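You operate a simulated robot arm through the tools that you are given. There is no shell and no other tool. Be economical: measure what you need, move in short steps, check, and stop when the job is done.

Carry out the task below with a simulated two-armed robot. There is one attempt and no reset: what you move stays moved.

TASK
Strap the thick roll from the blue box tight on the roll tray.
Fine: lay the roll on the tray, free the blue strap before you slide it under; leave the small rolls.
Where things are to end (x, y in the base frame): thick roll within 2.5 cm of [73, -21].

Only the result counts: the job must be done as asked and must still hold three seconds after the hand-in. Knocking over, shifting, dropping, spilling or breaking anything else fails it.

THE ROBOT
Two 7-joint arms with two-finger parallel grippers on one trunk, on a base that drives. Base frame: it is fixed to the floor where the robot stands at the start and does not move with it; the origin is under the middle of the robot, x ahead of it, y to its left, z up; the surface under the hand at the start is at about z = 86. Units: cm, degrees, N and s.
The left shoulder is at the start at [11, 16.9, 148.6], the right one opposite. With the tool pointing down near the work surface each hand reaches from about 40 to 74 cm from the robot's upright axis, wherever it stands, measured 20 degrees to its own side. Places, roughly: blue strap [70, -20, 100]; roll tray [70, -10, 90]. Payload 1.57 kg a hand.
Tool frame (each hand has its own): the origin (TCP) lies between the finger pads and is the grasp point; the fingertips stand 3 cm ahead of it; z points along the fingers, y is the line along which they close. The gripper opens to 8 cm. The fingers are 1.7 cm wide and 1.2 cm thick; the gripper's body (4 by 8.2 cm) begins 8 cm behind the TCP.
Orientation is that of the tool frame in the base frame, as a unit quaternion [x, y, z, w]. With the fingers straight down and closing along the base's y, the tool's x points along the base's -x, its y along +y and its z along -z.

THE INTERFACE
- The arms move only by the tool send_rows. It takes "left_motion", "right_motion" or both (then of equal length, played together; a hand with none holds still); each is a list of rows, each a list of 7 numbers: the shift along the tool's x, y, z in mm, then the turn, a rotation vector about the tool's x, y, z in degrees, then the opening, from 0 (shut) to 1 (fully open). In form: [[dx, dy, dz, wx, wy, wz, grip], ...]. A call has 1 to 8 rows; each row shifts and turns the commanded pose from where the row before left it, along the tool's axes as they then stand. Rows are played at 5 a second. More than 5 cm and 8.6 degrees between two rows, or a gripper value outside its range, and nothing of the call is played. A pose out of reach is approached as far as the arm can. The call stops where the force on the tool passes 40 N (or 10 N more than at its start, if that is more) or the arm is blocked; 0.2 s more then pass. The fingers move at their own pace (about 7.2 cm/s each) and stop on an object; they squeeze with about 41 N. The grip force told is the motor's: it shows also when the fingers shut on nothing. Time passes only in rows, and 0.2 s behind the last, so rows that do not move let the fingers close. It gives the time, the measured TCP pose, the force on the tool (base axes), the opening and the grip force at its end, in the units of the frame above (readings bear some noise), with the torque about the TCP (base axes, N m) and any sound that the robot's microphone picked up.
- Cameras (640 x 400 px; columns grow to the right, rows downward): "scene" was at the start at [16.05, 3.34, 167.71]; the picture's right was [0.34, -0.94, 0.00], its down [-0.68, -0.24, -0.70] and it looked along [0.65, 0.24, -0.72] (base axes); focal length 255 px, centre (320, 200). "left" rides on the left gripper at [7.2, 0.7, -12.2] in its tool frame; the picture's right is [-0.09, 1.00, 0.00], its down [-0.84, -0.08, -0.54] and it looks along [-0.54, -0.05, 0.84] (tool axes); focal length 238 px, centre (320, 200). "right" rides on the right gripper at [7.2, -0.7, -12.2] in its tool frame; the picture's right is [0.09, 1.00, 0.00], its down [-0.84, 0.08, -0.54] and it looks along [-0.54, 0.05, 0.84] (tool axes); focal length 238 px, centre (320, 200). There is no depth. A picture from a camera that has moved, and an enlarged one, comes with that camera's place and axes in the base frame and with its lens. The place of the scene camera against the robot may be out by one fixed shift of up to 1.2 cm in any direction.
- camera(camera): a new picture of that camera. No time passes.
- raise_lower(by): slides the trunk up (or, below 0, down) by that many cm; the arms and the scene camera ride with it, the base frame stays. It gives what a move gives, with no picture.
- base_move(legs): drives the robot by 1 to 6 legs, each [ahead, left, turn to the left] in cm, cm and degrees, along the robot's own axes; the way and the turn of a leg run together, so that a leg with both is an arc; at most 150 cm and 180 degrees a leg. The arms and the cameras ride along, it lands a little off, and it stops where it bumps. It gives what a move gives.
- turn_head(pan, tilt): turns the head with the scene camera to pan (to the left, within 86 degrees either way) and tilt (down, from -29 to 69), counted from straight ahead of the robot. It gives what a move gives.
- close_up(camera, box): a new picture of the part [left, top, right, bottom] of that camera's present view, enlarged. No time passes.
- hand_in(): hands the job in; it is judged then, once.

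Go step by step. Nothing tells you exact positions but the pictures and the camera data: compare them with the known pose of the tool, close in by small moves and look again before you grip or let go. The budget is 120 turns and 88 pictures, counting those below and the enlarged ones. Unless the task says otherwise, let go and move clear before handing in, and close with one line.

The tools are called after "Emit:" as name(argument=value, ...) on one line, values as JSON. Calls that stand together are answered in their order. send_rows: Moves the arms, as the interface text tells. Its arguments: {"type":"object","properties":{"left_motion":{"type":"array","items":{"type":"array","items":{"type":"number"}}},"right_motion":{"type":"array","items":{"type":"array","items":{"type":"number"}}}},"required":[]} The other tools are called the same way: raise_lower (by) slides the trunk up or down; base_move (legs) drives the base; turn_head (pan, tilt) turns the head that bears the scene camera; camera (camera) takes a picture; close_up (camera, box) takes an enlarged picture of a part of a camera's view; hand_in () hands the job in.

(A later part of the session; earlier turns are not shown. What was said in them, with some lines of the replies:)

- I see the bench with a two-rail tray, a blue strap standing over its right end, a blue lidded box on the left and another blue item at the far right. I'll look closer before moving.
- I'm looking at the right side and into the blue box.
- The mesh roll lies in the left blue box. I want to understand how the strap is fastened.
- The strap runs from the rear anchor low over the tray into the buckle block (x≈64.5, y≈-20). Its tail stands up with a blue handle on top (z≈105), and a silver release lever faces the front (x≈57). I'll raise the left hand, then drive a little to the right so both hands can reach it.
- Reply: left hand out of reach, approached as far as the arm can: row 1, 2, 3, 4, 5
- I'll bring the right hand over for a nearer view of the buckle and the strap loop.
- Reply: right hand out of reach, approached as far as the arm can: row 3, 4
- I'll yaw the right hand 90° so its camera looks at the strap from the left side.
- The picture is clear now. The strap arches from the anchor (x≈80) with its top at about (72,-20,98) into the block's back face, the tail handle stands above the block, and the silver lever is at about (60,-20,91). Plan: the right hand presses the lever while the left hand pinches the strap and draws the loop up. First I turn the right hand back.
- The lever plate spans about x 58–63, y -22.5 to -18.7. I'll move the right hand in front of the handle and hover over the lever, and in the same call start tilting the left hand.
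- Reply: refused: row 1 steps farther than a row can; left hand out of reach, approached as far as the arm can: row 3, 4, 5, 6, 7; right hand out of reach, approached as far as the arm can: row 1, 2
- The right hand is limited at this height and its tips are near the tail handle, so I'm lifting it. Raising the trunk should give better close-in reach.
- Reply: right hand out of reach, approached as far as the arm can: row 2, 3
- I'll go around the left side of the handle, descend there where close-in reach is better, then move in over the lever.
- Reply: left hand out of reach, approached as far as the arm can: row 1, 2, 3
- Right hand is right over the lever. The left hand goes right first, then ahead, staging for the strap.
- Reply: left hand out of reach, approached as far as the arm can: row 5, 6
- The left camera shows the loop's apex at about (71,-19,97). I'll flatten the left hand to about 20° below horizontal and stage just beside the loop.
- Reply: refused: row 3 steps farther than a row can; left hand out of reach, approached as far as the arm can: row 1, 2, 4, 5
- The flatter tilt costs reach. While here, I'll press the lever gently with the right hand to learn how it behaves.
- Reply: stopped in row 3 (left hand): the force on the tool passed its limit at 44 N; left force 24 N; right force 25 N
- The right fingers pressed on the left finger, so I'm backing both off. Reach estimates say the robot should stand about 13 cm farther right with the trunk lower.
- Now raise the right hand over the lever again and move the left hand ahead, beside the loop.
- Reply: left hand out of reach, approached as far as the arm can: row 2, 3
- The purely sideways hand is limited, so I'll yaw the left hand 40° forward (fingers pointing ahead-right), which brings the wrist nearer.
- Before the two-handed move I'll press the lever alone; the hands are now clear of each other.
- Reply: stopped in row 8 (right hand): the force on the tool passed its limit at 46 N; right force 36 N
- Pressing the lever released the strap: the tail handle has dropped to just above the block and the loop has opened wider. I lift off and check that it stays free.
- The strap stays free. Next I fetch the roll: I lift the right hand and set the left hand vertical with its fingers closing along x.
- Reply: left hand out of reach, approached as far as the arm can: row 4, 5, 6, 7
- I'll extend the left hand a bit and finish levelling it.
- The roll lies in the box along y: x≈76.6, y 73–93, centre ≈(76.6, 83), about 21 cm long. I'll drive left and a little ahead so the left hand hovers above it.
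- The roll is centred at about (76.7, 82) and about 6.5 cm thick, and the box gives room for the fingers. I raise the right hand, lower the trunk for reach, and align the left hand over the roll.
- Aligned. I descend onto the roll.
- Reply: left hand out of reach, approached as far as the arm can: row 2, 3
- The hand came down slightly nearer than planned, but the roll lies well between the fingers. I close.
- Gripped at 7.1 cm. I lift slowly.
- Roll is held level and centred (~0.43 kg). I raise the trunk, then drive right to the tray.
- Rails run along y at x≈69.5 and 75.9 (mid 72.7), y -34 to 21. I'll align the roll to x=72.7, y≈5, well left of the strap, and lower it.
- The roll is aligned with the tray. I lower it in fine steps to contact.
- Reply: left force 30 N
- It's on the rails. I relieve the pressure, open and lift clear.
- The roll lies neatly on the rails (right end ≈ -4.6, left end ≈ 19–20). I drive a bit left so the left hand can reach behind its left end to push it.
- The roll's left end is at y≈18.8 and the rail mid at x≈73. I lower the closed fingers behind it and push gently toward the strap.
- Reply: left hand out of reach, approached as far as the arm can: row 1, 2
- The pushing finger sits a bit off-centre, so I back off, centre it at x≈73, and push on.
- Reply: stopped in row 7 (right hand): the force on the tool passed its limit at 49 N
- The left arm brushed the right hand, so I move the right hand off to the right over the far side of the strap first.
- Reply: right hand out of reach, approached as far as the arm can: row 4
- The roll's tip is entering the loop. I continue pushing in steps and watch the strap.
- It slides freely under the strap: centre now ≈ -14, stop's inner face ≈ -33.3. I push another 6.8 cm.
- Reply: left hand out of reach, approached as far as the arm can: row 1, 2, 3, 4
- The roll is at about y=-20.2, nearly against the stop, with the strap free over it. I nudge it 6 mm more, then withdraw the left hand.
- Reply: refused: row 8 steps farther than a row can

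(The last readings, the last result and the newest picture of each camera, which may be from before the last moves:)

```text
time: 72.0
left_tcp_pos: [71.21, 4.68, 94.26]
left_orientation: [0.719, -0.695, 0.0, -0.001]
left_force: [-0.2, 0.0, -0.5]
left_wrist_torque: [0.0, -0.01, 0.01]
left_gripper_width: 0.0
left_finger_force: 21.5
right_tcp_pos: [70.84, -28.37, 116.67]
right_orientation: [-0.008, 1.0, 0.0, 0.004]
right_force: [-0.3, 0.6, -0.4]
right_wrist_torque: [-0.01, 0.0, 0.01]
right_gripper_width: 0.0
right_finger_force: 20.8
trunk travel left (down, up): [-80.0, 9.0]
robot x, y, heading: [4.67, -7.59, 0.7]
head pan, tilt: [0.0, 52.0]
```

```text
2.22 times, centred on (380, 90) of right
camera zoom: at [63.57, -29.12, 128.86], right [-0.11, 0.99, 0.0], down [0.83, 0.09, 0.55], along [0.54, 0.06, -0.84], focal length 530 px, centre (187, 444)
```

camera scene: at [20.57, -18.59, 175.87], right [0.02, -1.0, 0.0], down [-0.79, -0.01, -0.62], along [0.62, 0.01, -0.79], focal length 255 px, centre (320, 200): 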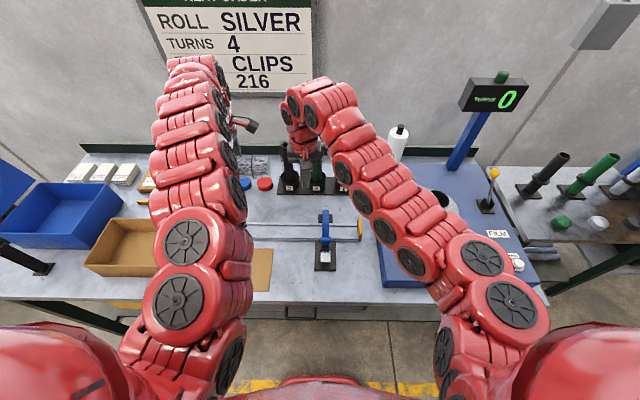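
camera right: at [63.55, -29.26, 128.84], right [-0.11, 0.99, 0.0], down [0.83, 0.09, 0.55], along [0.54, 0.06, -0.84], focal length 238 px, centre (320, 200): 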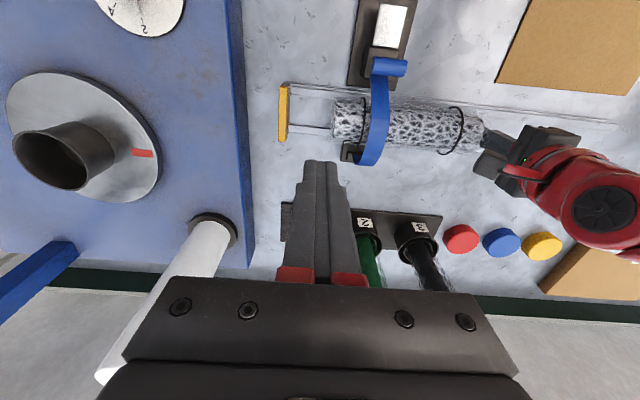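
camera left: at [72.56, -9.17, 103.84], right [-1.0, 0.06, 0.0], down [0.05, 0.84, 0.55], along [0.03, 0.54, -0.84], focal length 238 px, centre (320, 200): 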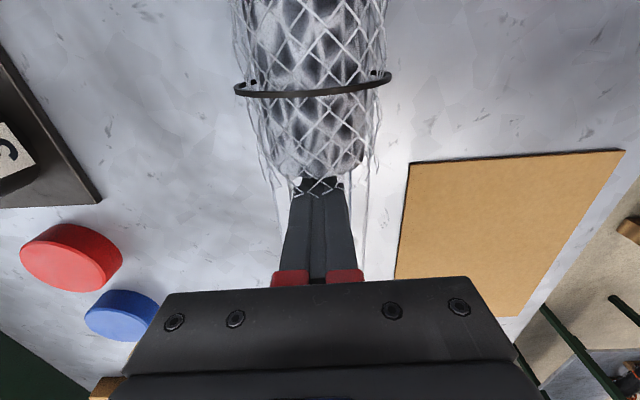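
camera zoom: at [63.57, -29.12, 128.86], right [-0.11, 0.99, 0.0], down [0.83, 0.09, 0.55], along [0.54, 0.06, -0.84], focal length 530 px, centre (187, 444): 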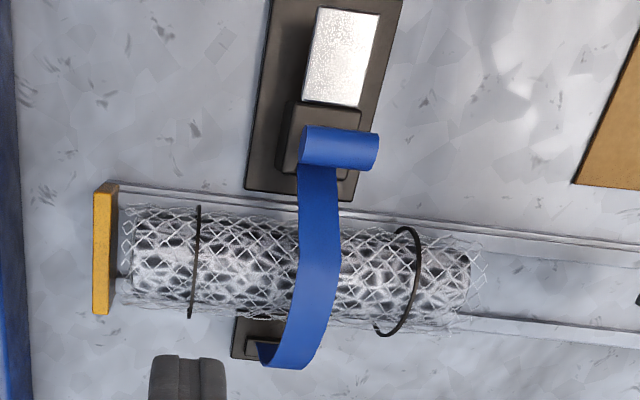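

The roll is settled at about (72.4, -20.1), inside tolerance. Now I raise the left hand and back the base off ~9 cm so the right hand can pull the handle straight up within its reach.

Emit:
send_rows(left_motion=[[-30, 0, -40, 0, 0, 0, 0], [0, 0, -40, 0, 0, 0, 0], [0, 0, -40, 0, 0, 0, 0]], right_motion=[[0, 0, 0, 0, 0, 0, 0.5], [0, 0, 0, 0, 0, 0, 0.85], [0, 0, 0, 0, 0, 0, 0.85]])

Emit:
base_move(legs=[[-9, 0, -1]])

Emit:
send_rows(right_motion=[[-30, 38, 0, 0, 0, 0, 0.85], [0, 39, 0, 0, 0, 0, 0.85], [0, 0, 0, 0, 0, 0, 0.85]])

Emit:
camera(camera="right")

Emit:
camera(camera="left")

```text
time: 72.8
left_tcp_pos: [71.15, 7.85, 106.25]
left_orientation: [0.72, -0.694, -0.001, -0.001]
left_force: [-0.1, -0.3, 0.5]
left_wrist_torque: [-0.02, -0.01, 0.02]
left_gripper_width: 0.0
left_finger_force: 21.5
right_tcp_pos: [70.83, -28.58, 116.7]
right_orientation: [-0.008, 1.0, 0.001, 0.003]
right_force: [-0.4, 0.4, 0.8]
right_wrist_torque: [0.0, -0.04, 0.01]
right_gripper_width: 6.8
right_finger_force: 0.0
trunk travel left (down, up): [-80.0, 9.0]
robot x, y, heading: [4.2, -7.7, 0.9]
head pan, tilt: [0.0, 52.0]
```

```text
time: 73.9
left_tcp_pos: [62.64, 6.43, 106.15]
left_orientation: [0.714, -0.7, -0.001, -0.002]
left_force: [-0.1, 0.9, 0.2]
left_wrist_torque: [0.0, -0.02, -0.02]
left_gripper_width: 0.0
left_finger_force: 21.2
right_tcp_pos: [61.65, -29.64, 116.6]
right_orientation: [0.001, 1.0, 0.001, 0.002]
right_force: [-0.5, 0.0, -0.3]
right_wrist_torque: [-0.01, 0.0, -0.03]
right_gripper_width: 6.77
right_finger_force: 0.1
trunk travel left (down, up): [-80.0, 9.0]
robot x, y, heading: [-4.91, -7.77, 0.1]
head pan, tilt: [0.0, 52.0]
```

```text
time: 74.7
left_tcp_pos: [62.48, 6.39, 106.34]
left_orientation: [0.713, -0.701, 0.0, -0.002]
left_force: [-0.1, 0.1, -0.2]
left_wrist_torque: [-0.01, -0.03, 0.0]
left_gripper_width: 0.0
left_finger_force: 21.1
right_tcp_pos: [64.35, -22.1, 116.87]
right_orientation: [0.001, 1.0, 0.001, 0.002]
right_force: [-0.4, -0.5, 0.5]
right_wrist_torque: [0.0, -0.05, 0.0]
right_gripper_width: 6.8
right_finger_force: 0.1
trunk travel left (down, up): [-80.0, 9.0]
robot x, y, heading: [-4.32, -7.97, -0.1]
head pan, tilt: [0.0, 52.0]
```

```text
29 pictures are left
camera right: at [57.02, -22.6, 129.01], right [-0.09, 1.0, 0.0], down [0.83, 0.07, 0.55], along [0.54, 0.05, -0.84], focal length 238 px, centre (320, 200)
```

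right: 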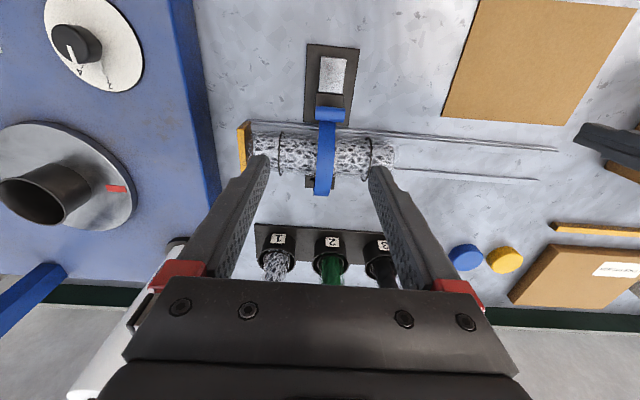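

```text
28 pictures are left
camera left: at [61.9, -0.91, 118.41], right [-1.0, 0.07, 0.0], down [0.06, 0.84, 0.55], along [0.04, 0.54, -0.84], focal length 238 px, centre (320, 200)
```

left: 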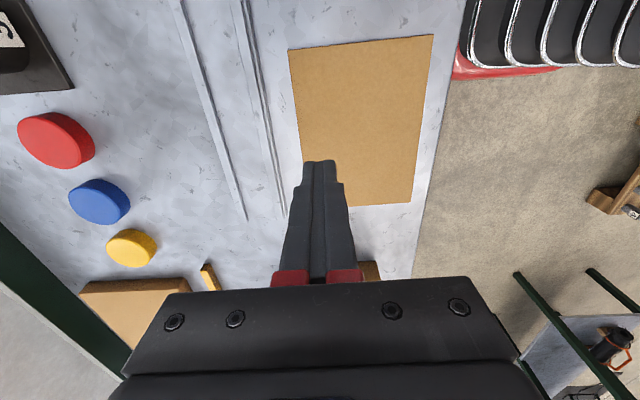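

Handle centre is ≈(64.4, -20.5, 95.5). I centre over it and descend to just above gripping height.

Emit:
send_rows(right_motion=[[0, 16, 30, 0, 0, 0, 0.85], [0, 0, 50, 0, 0, 0, 0.85], [0, 0, 50, 0, 0, 0, 0.85], [0, 0, 35, 0, 0, 0, 0.85], [0, 0, 0, 0, 0, 0, 0.85]])

Emit:
camera(camera="right")

Emit:
close_up(camera="scene", box=[260, 150, 420, 250])

```text
time: 75.9
left_tcp_pos: [62.58, 6.46, 106.11]
left_orientation: [0.713, -0.701, -0.001, -0.002]
left_force: [-0.1, -0.9, -0.2]
left_wrist_torque: [0.03, 0.0, 0.01]
left_gripper_width: 0.0
left_finger_force: 20.8
right_tcp_pos: [64.46, -20.56, 100.18]
right_orientation: [0.001, 1.0, 0.001, 0.003]
right_force: [0.5, -0.3, 0.0]
right_wrist_torque: [0.0, -0.01, 0.0]
right_gripper_width: 6.81
right_finger_force: 0.1
trunk travel left (down, up): [-80.0, 9.0]
robot x, y, heading: [-4.48, -7.59, 0.3]
head pan, tilt: [0.0, 52.0]
```

```text
27 pictures are left
camera right: at [57.18, -21.12, 112.33], right [-0.09, 1.0, 0.0], down [0.83, 0.07, 0.55], along [0.54, 0.05, -0.84], focal length 238 px, centre (320, 200)
```

right: 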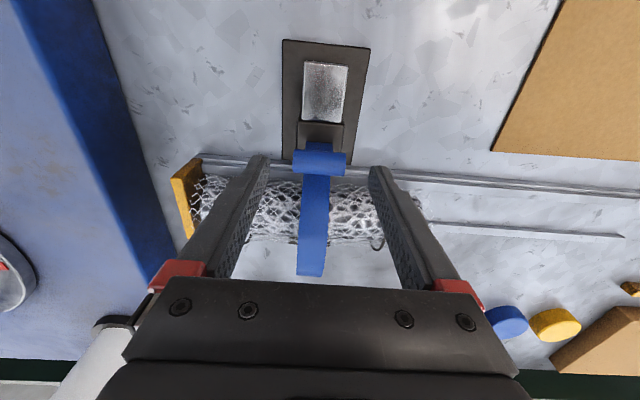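

```text
4.00 times, centred on (340, 200) of scene
camera zoom: at [11.36, -7.2, 166.89], right [0.0, -1.0, 0.0], down [-0.79, 0.0, -0.62], along [0.62, 0.0, -0.79], focal length 1020 px, centre (240, 200)
```

zoom: 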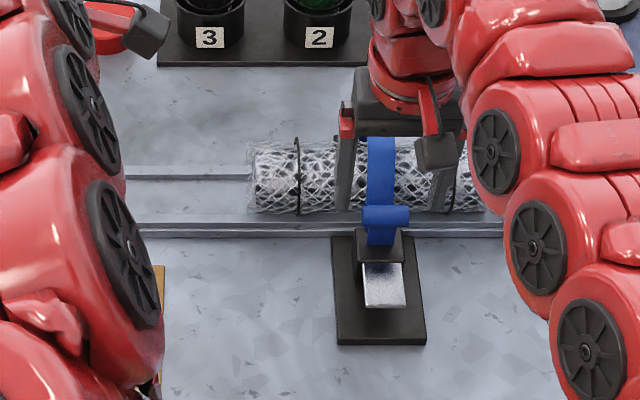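

Handle centre ≈(64.4,-20.4,94.9), between the open fingers. I descend so the tips cover the handle, then close on its ends.

Emit:
send_rows(right_motion=[[0, 0, 20, 0, 0, 0, 0.85], [0, 0, 16, 0, 0, 0, 0.85], [0, 0, 0, 0, 0, 0, 0.6], [0, 0, 0, 0, 0, 0, 0.3], [0, 0, 0, 0, 0, 0, 0.3], [0, 0, 0, 0, 0, 0, 0.3]])

Emit:
camera(camera="right")

```text
time: 77.3
left_tcp_pos: [62.49, 6.41, 106.29]
left_orientation: [0.713, -0.701, -0.001, -0.002]
left_force: [0.3, 0.0, 0.2]
left_wrist_torque: [-0.03, 0.02, -0.01]
left_gripper_width: 0.02
left_finger_force: 21.7
right_tcp_pos: [64.35, -20.6, 96.62]
right_orientation: [0.001, 1.0, 0.0, 0.002]
right_force: [-4.4, -2.9, -2.9]
right_wrist_torque: [-0.24, 0.58, -0.06]
right_gripper_width: 5.84
right_finger_force: 44.9
trunk travel left (down, up): [-80.0, 9.0]
robot x, y, heading: [-4.79, -7.8, -0.2]
head pan, tilt: [0.0, 52.0]
```

```text
25 pictures are left
camera right: at [57.25, -21.15, 108.82], right [-0.09, 1.0, 0.0], down [0.83, 0.08, 0.55], along [0.54, 0.05, -0.84], focal length 238 px, centre (320, 200)
```

right: 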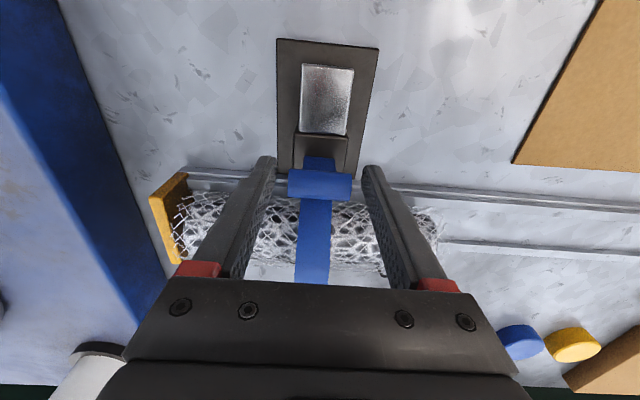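

The fingers stopped at 5.8 cm, evidently on the handle's rounded ends. I pull up gently and see if it follows.

Emit:
send_rows(right_motion=[[0, 0, -10, 0, 0, 0, 0.2], [0, 0, -10, 0, 0, 0, 0.2], [0, 0, -10, 0, 0, 0, 0.2]])

Emit:
camera(camera="right")

```text
time: 78.1
left_tcp_pos: [62.51, 6.39, 106.35]
left_orientation: [0.714, -0.701, -0.001, -0.003]
left_force: [0.7, -0.4, 0.6]
left_wrist_torque: [0.05, 0.01, -0.02]
left_gripper_width: 0.0
left_finger_force: 21.4
right_tcp_pos: [64.51, -20.59, 99.74]
right_orientation: [0.002, 1.0, 0.001, 0.003]
right_force: [-5.6, -6.1, -2.9]
right_wrist_torque: [0.17, -0.1, 0.08]
right_gripper_width: 5.84
right_finger_force: 44.7
trunk travel left (down, up): [-80.0, 9.0]
robot x, y, heading: [-4.73, -7.55, -0.4]
head pan, tilt: [0.0, 52.0]
```

```text
24 pictures are left
camera right: at [57.22, -21.15, 111.92], right [-0.09, 1.0, 0.0], down [0.83, 0.07, 0.55], along [0.54, 0.05, -0.84], focal length 238 px, centre (320, 200)
```

right: 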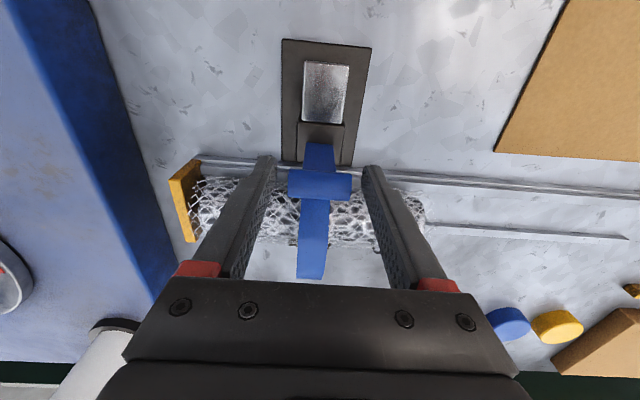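

The handle follows. I keep pulling up steadily until the strap resists.

Emit:
send_rows(right_motion=[[0, 0, -10, 0, 0, 0, 0.2], [0, 0, -10, 0, 0, 0, 0.2], [0, 0, -10, 0, 0, 0, 0.2], [0, 0, -10, 0, 0, 0, 0.2], [0, 0, -8, 0, 0, 0, 0.2], [0, 0, -8, 0, 0, 0, 0.2]])

Emit:
camera(camera="right")

```text
time: 79.5
left_tcp_pos: [62.55, 6.26, 106.24]
left_orientation: [0.713, -0.701, -0.001, -0.003]
left_force: [-0.7, -0.1, -0.8]
left_wrist_torque: [0.0, 0.0, -0.01]
left_gripper_width: 0.01
left_finger_force: 22.3
right_tcp_pos: [64.53, -20.57, 105.16]
right_orientation: [0.002, 1.0, 0.001, 0.003]
right_force: [-7.6, -11.2, -6.4]
right_wrist_torque: [-0.41, 0.17, 0.17]
right_gripper_width: 5.79
right_finger_force: 44.7
trunk travel left (down, up): [-80.0, 9.0]
robot x, y, heading: [-4.58, -7.88, -0.0]
head pan, tilt: [0.0, 52.0]
```

```text
23 pictures are left
camera right: at [57.23, -21.15, 117.34], right [-0.09, 1.0, 0.0], down [0.83, 0.07, 0.55], along [0.54, 0.05, -0.84], focal length 238 px, centre (320, 200)
```

right: 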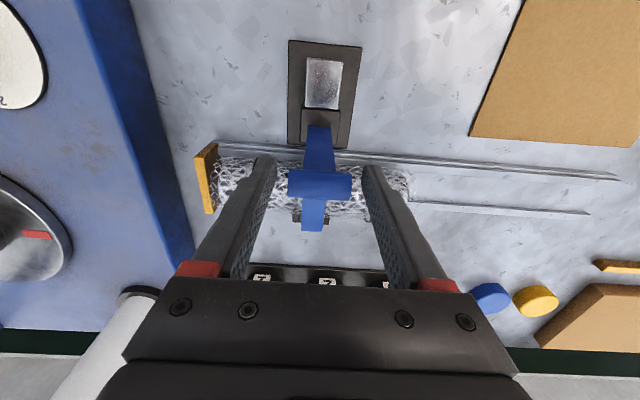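

Emit:
send_rows(right_motion=[[0, 0, -7, 0, 0, 0, 0.2], [0, 0, -7, 0, 0, 0, 0.2], [0, 0, -7, 0, 0, 0, 0.2], [0, 0, -7, 0, 0, 0, 0.2], [0, 0, -7, 0, 0, 0, 0.2]])

Emit:
camera(camera="right")

```text
time: 80.5
left_tcp_pos: [62.8, 6.38, 106.01]
left_orientation: [0.713, -0.701, -0.001, 0.0]
left_force: [0.1, 0.0, 0.9]
left_wrist_torque: [0.0, 0.01, 0.04]
left_gripper_width: 0.02
left_finger_force: 20.9
right_tcp_pos: [64.57, -20.55, 107.64]
right_orientation: [0.001, 1.0, 0.0, -0.004]
right_force: [2.6, -7.7, -19.3]
right_wrist_torque: [0.68, -0.57, 0.81]
right_gripper_width: 5.83
right_finger_force: 45.1
trunk travel left (down, up): [-80.0, 9.0]
robot x, y, heading: [-4.52, -7.58, -0.2]
head pan, tilt: [0.0, 52.0]
stopped in row 5 (right hand): the force on the tool passed its limit at 46 N (the readings are from after the stop); the commanded pose is now the measured one
```

```text
22 pictures are left
camera right: at [57.43, -21.15, 119.88], right [-0.09, 1.0, 0.0], down [0.84, 0.08, 0.53], along [0.53, 0.05, -0.85], focal length 238 px, centre (320, 200)
```

right: 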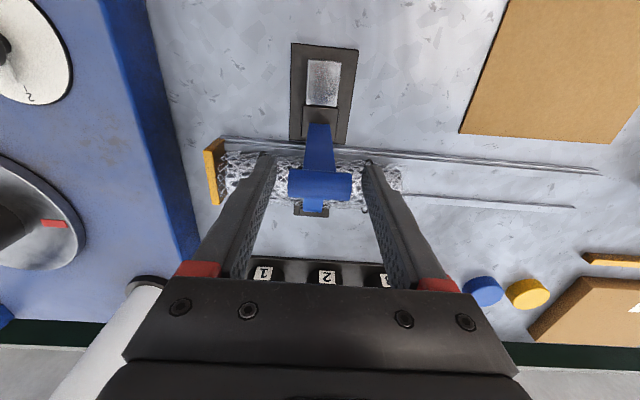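

The strap went taut, with the pull reaching 46 N. One more short pull to seat it, then I check from the side.

Emit:
send_rows(right_motion=[[0, 0, -3, 0, 0, 0, 0.2], [0, 0, -3, 0, 0, 0, 0.2], [0, 0, -2, 0, 0, 0, 0.2]])

Emit:
close_up(camera="scene", box=[260, 150, 420, 250])

```text
time: 81.0
left_tcp_pos: [62.99, 6.47, 105.97]
left_orientation: [0.713, -0.701, -0.003, 0.0]
left_force: [0.4, -0.6, -1.2]
left_wrist_torque: [-0.02, 0.0, 0.01]
left_gripper_width: 0.0
left_finger_force: 21.1
right_tcp_pos: [64.57, -20.53, 107.73]
right_orientation: [0.002, 1.0, -0.001, -0.008]
right_force: [9.9, -3.6, -24.9]
right_wrist_torque: [0.22, -1.18, 0.47]
right_gripper_width: 5.8
right_finger_force: 44.9
trunk travel left (down, up): [-80.0, 9.0]
robot x, y, heading: [-4.78, -7.67, -0.2]
head pan, tilt: [0.0, 52.0]
stopped in row 2 (right hand): the force on the tool passed its limit at 43 N (the readings are from after the stop); the commanded pose is now the measured one
```

```text
4.00 times, centred on (340, 200) of scene
camera zoom: at [11.97, -7.25, 166.83], right [0.0, -1.0, 0.0], down [-0.79, 0.0, -0.61], along [0.61, 0.0, -0.79], focal length 1020 px, centre (240, 200)
```

zoom: 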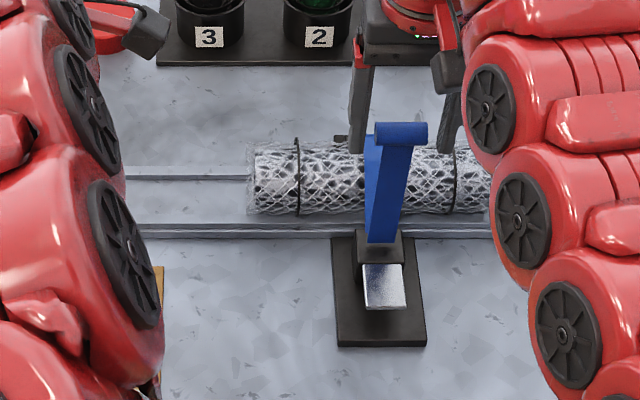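

No further travel, so it is tight. I open the gripper, lift straight up, and check that the strap and roll hold.

Emit:
send_rows(right_motion=[[0, 0, 4, 0, 0, 0, 0.2], [0, 0, 0, 0, 0, 0, 0.9], [0, 0, 0, 0, 0, 0, 0.9], [0, 0, 0, 0, 0, 0, 0.9], [0, 0, -30, 0, 0, 0, 0.9], [0, 0, -40, 0, 0, 0, 0.9]])

Emit:
camera(camera="right")

```text
time: 82.4
left_tcp_pos: [62.37, 6.39, 106.28]
left_orientation: [0.713, -0.701, -0.001, -0.002]
left_force: [-0.3, 0.0, 0.7]
left_wrist_torque: [0.02, 0.02, 0.0]
left_gripper_width: 0.0
left_finger_force: 20.6
right_tcp_pos: [64.23, -20.37, 114.7]
right_orientation: [0.001, 1.0, 0.0, -0.007]
right_force: [-1.0, 0.1, 0.1]
right_wrist_torque: [0.0, -0.04, -0.02]
right_gripper_width: 7.18
right_finger_force: 0.1
trunk travel left (down, up): [-80.0, 9.0]
robot x, y, heading: [-4.56, -7.53, -0.1]
head pan, tilt: [0.0, 52.0]
```

```text
20 pictures are left
camera right: at [57.09, -20.94, 127.06], right [-0.09, 1.0, 0.0], down [0.84, 0.08, 0.53], along [0.53, 0.05, -0.85], focal length 238 px, centre (320, 200)
```

right: 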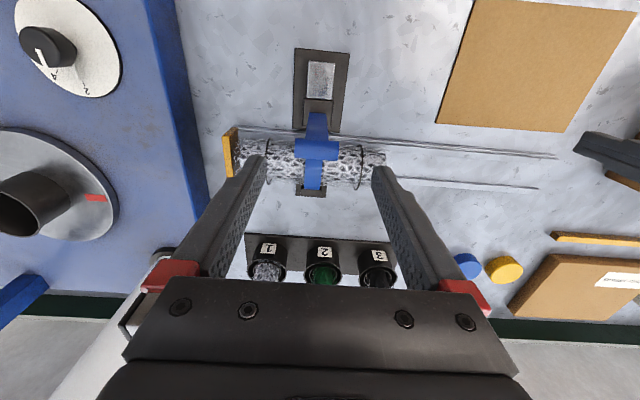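

I move the right hand clear and verify the strap from the scene and wrist cameras.

Emit:
send_rows(right_motion=[[0, -40, -10, 0, 0, 0, 0.9], [0, -40, 0, 0, 0, 0, 0.9], [0, -40, 0, 0, 0, 0, 0.9]])

Emit:
close_up(camera="scene", box=[260, 150, 420, 250])

Emit:
close_up(camera="right", box=[240, 40, 520, 215])

```text
time: 83.2
left_tcp_pos: [62.52, 6.36, 106.3]
left_orientation: [0.714, -0.7, -0.001, -0.002]
left_force: [0.4, 0.2, -0.5]
left_wrist_torque: [0.0, -0.02, 0.01]
left_gripper_width: 0.0
left_finger_force: 21.6
right_tcp_pos: [64.22, -32.44, 115.5]
right_orientation: [0.001, 1.0, 0.001, -0.007]
right_force: [-0.2, -0.2, -0.5]
right_wrist_torque: [0.01, 0.03, 0.02]
right_gripper_width: 7.18
right_finger_force: 0.1
trunk travel left (down, up): [-80.0, 9.0]
robot x, y, heading: [-4.64, -7.58, -0.2]
head pan, tilt: [0.0, 52.0]
```

```text
4.00 times, centred on (340, 200) of scene
camera zoom: at [11.38, -7.28, 166.88], right [0.0, -1.0, 0.0], down [-0.79, 0.0, -0.62], along [0.62, 0.0, -0.79], focal length 1020 px, centre (240, 200)
```

zoom: 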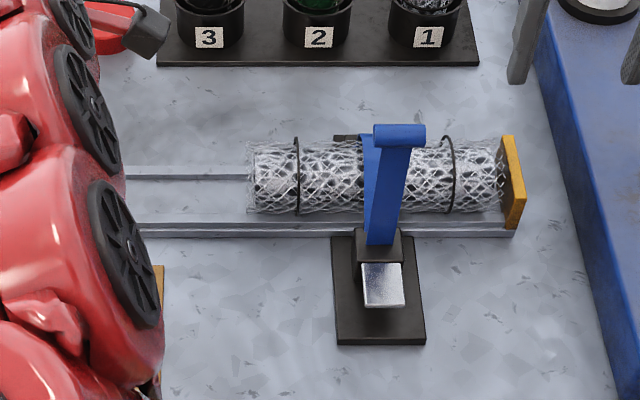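

```text
2.29 times, centred on (380, 128) of right
camera zoom: at [57.22, -32.96, 127.83], right [-0.09, 1.0, 0.0], down [0.84, 0.08, 0.53], along [0.53, 0.05, -0.85], focal length 545 px, centre (183, 366)
```

zoom: 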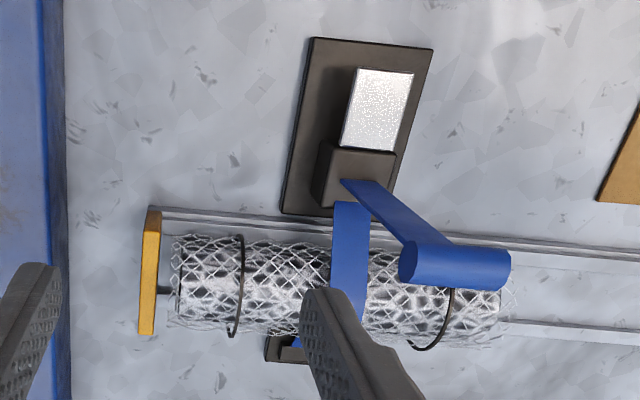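

The strap lies snug over the roll, the tail stands up and holds with nobody gripping it, and the roll sits at about (72.7, -19.9), within tolerance. Both hands are clear, so I hand in.

Emit:
hand_in()

```text
The job is handed in.
```

The thick roll from the blue box is strapped tight on the tray at about (72.7, -19.9), roughly 1.2 cm from the target by the wrist camera. I freed the strap first, left the small rolls untouched, and handed in with both hands clear.
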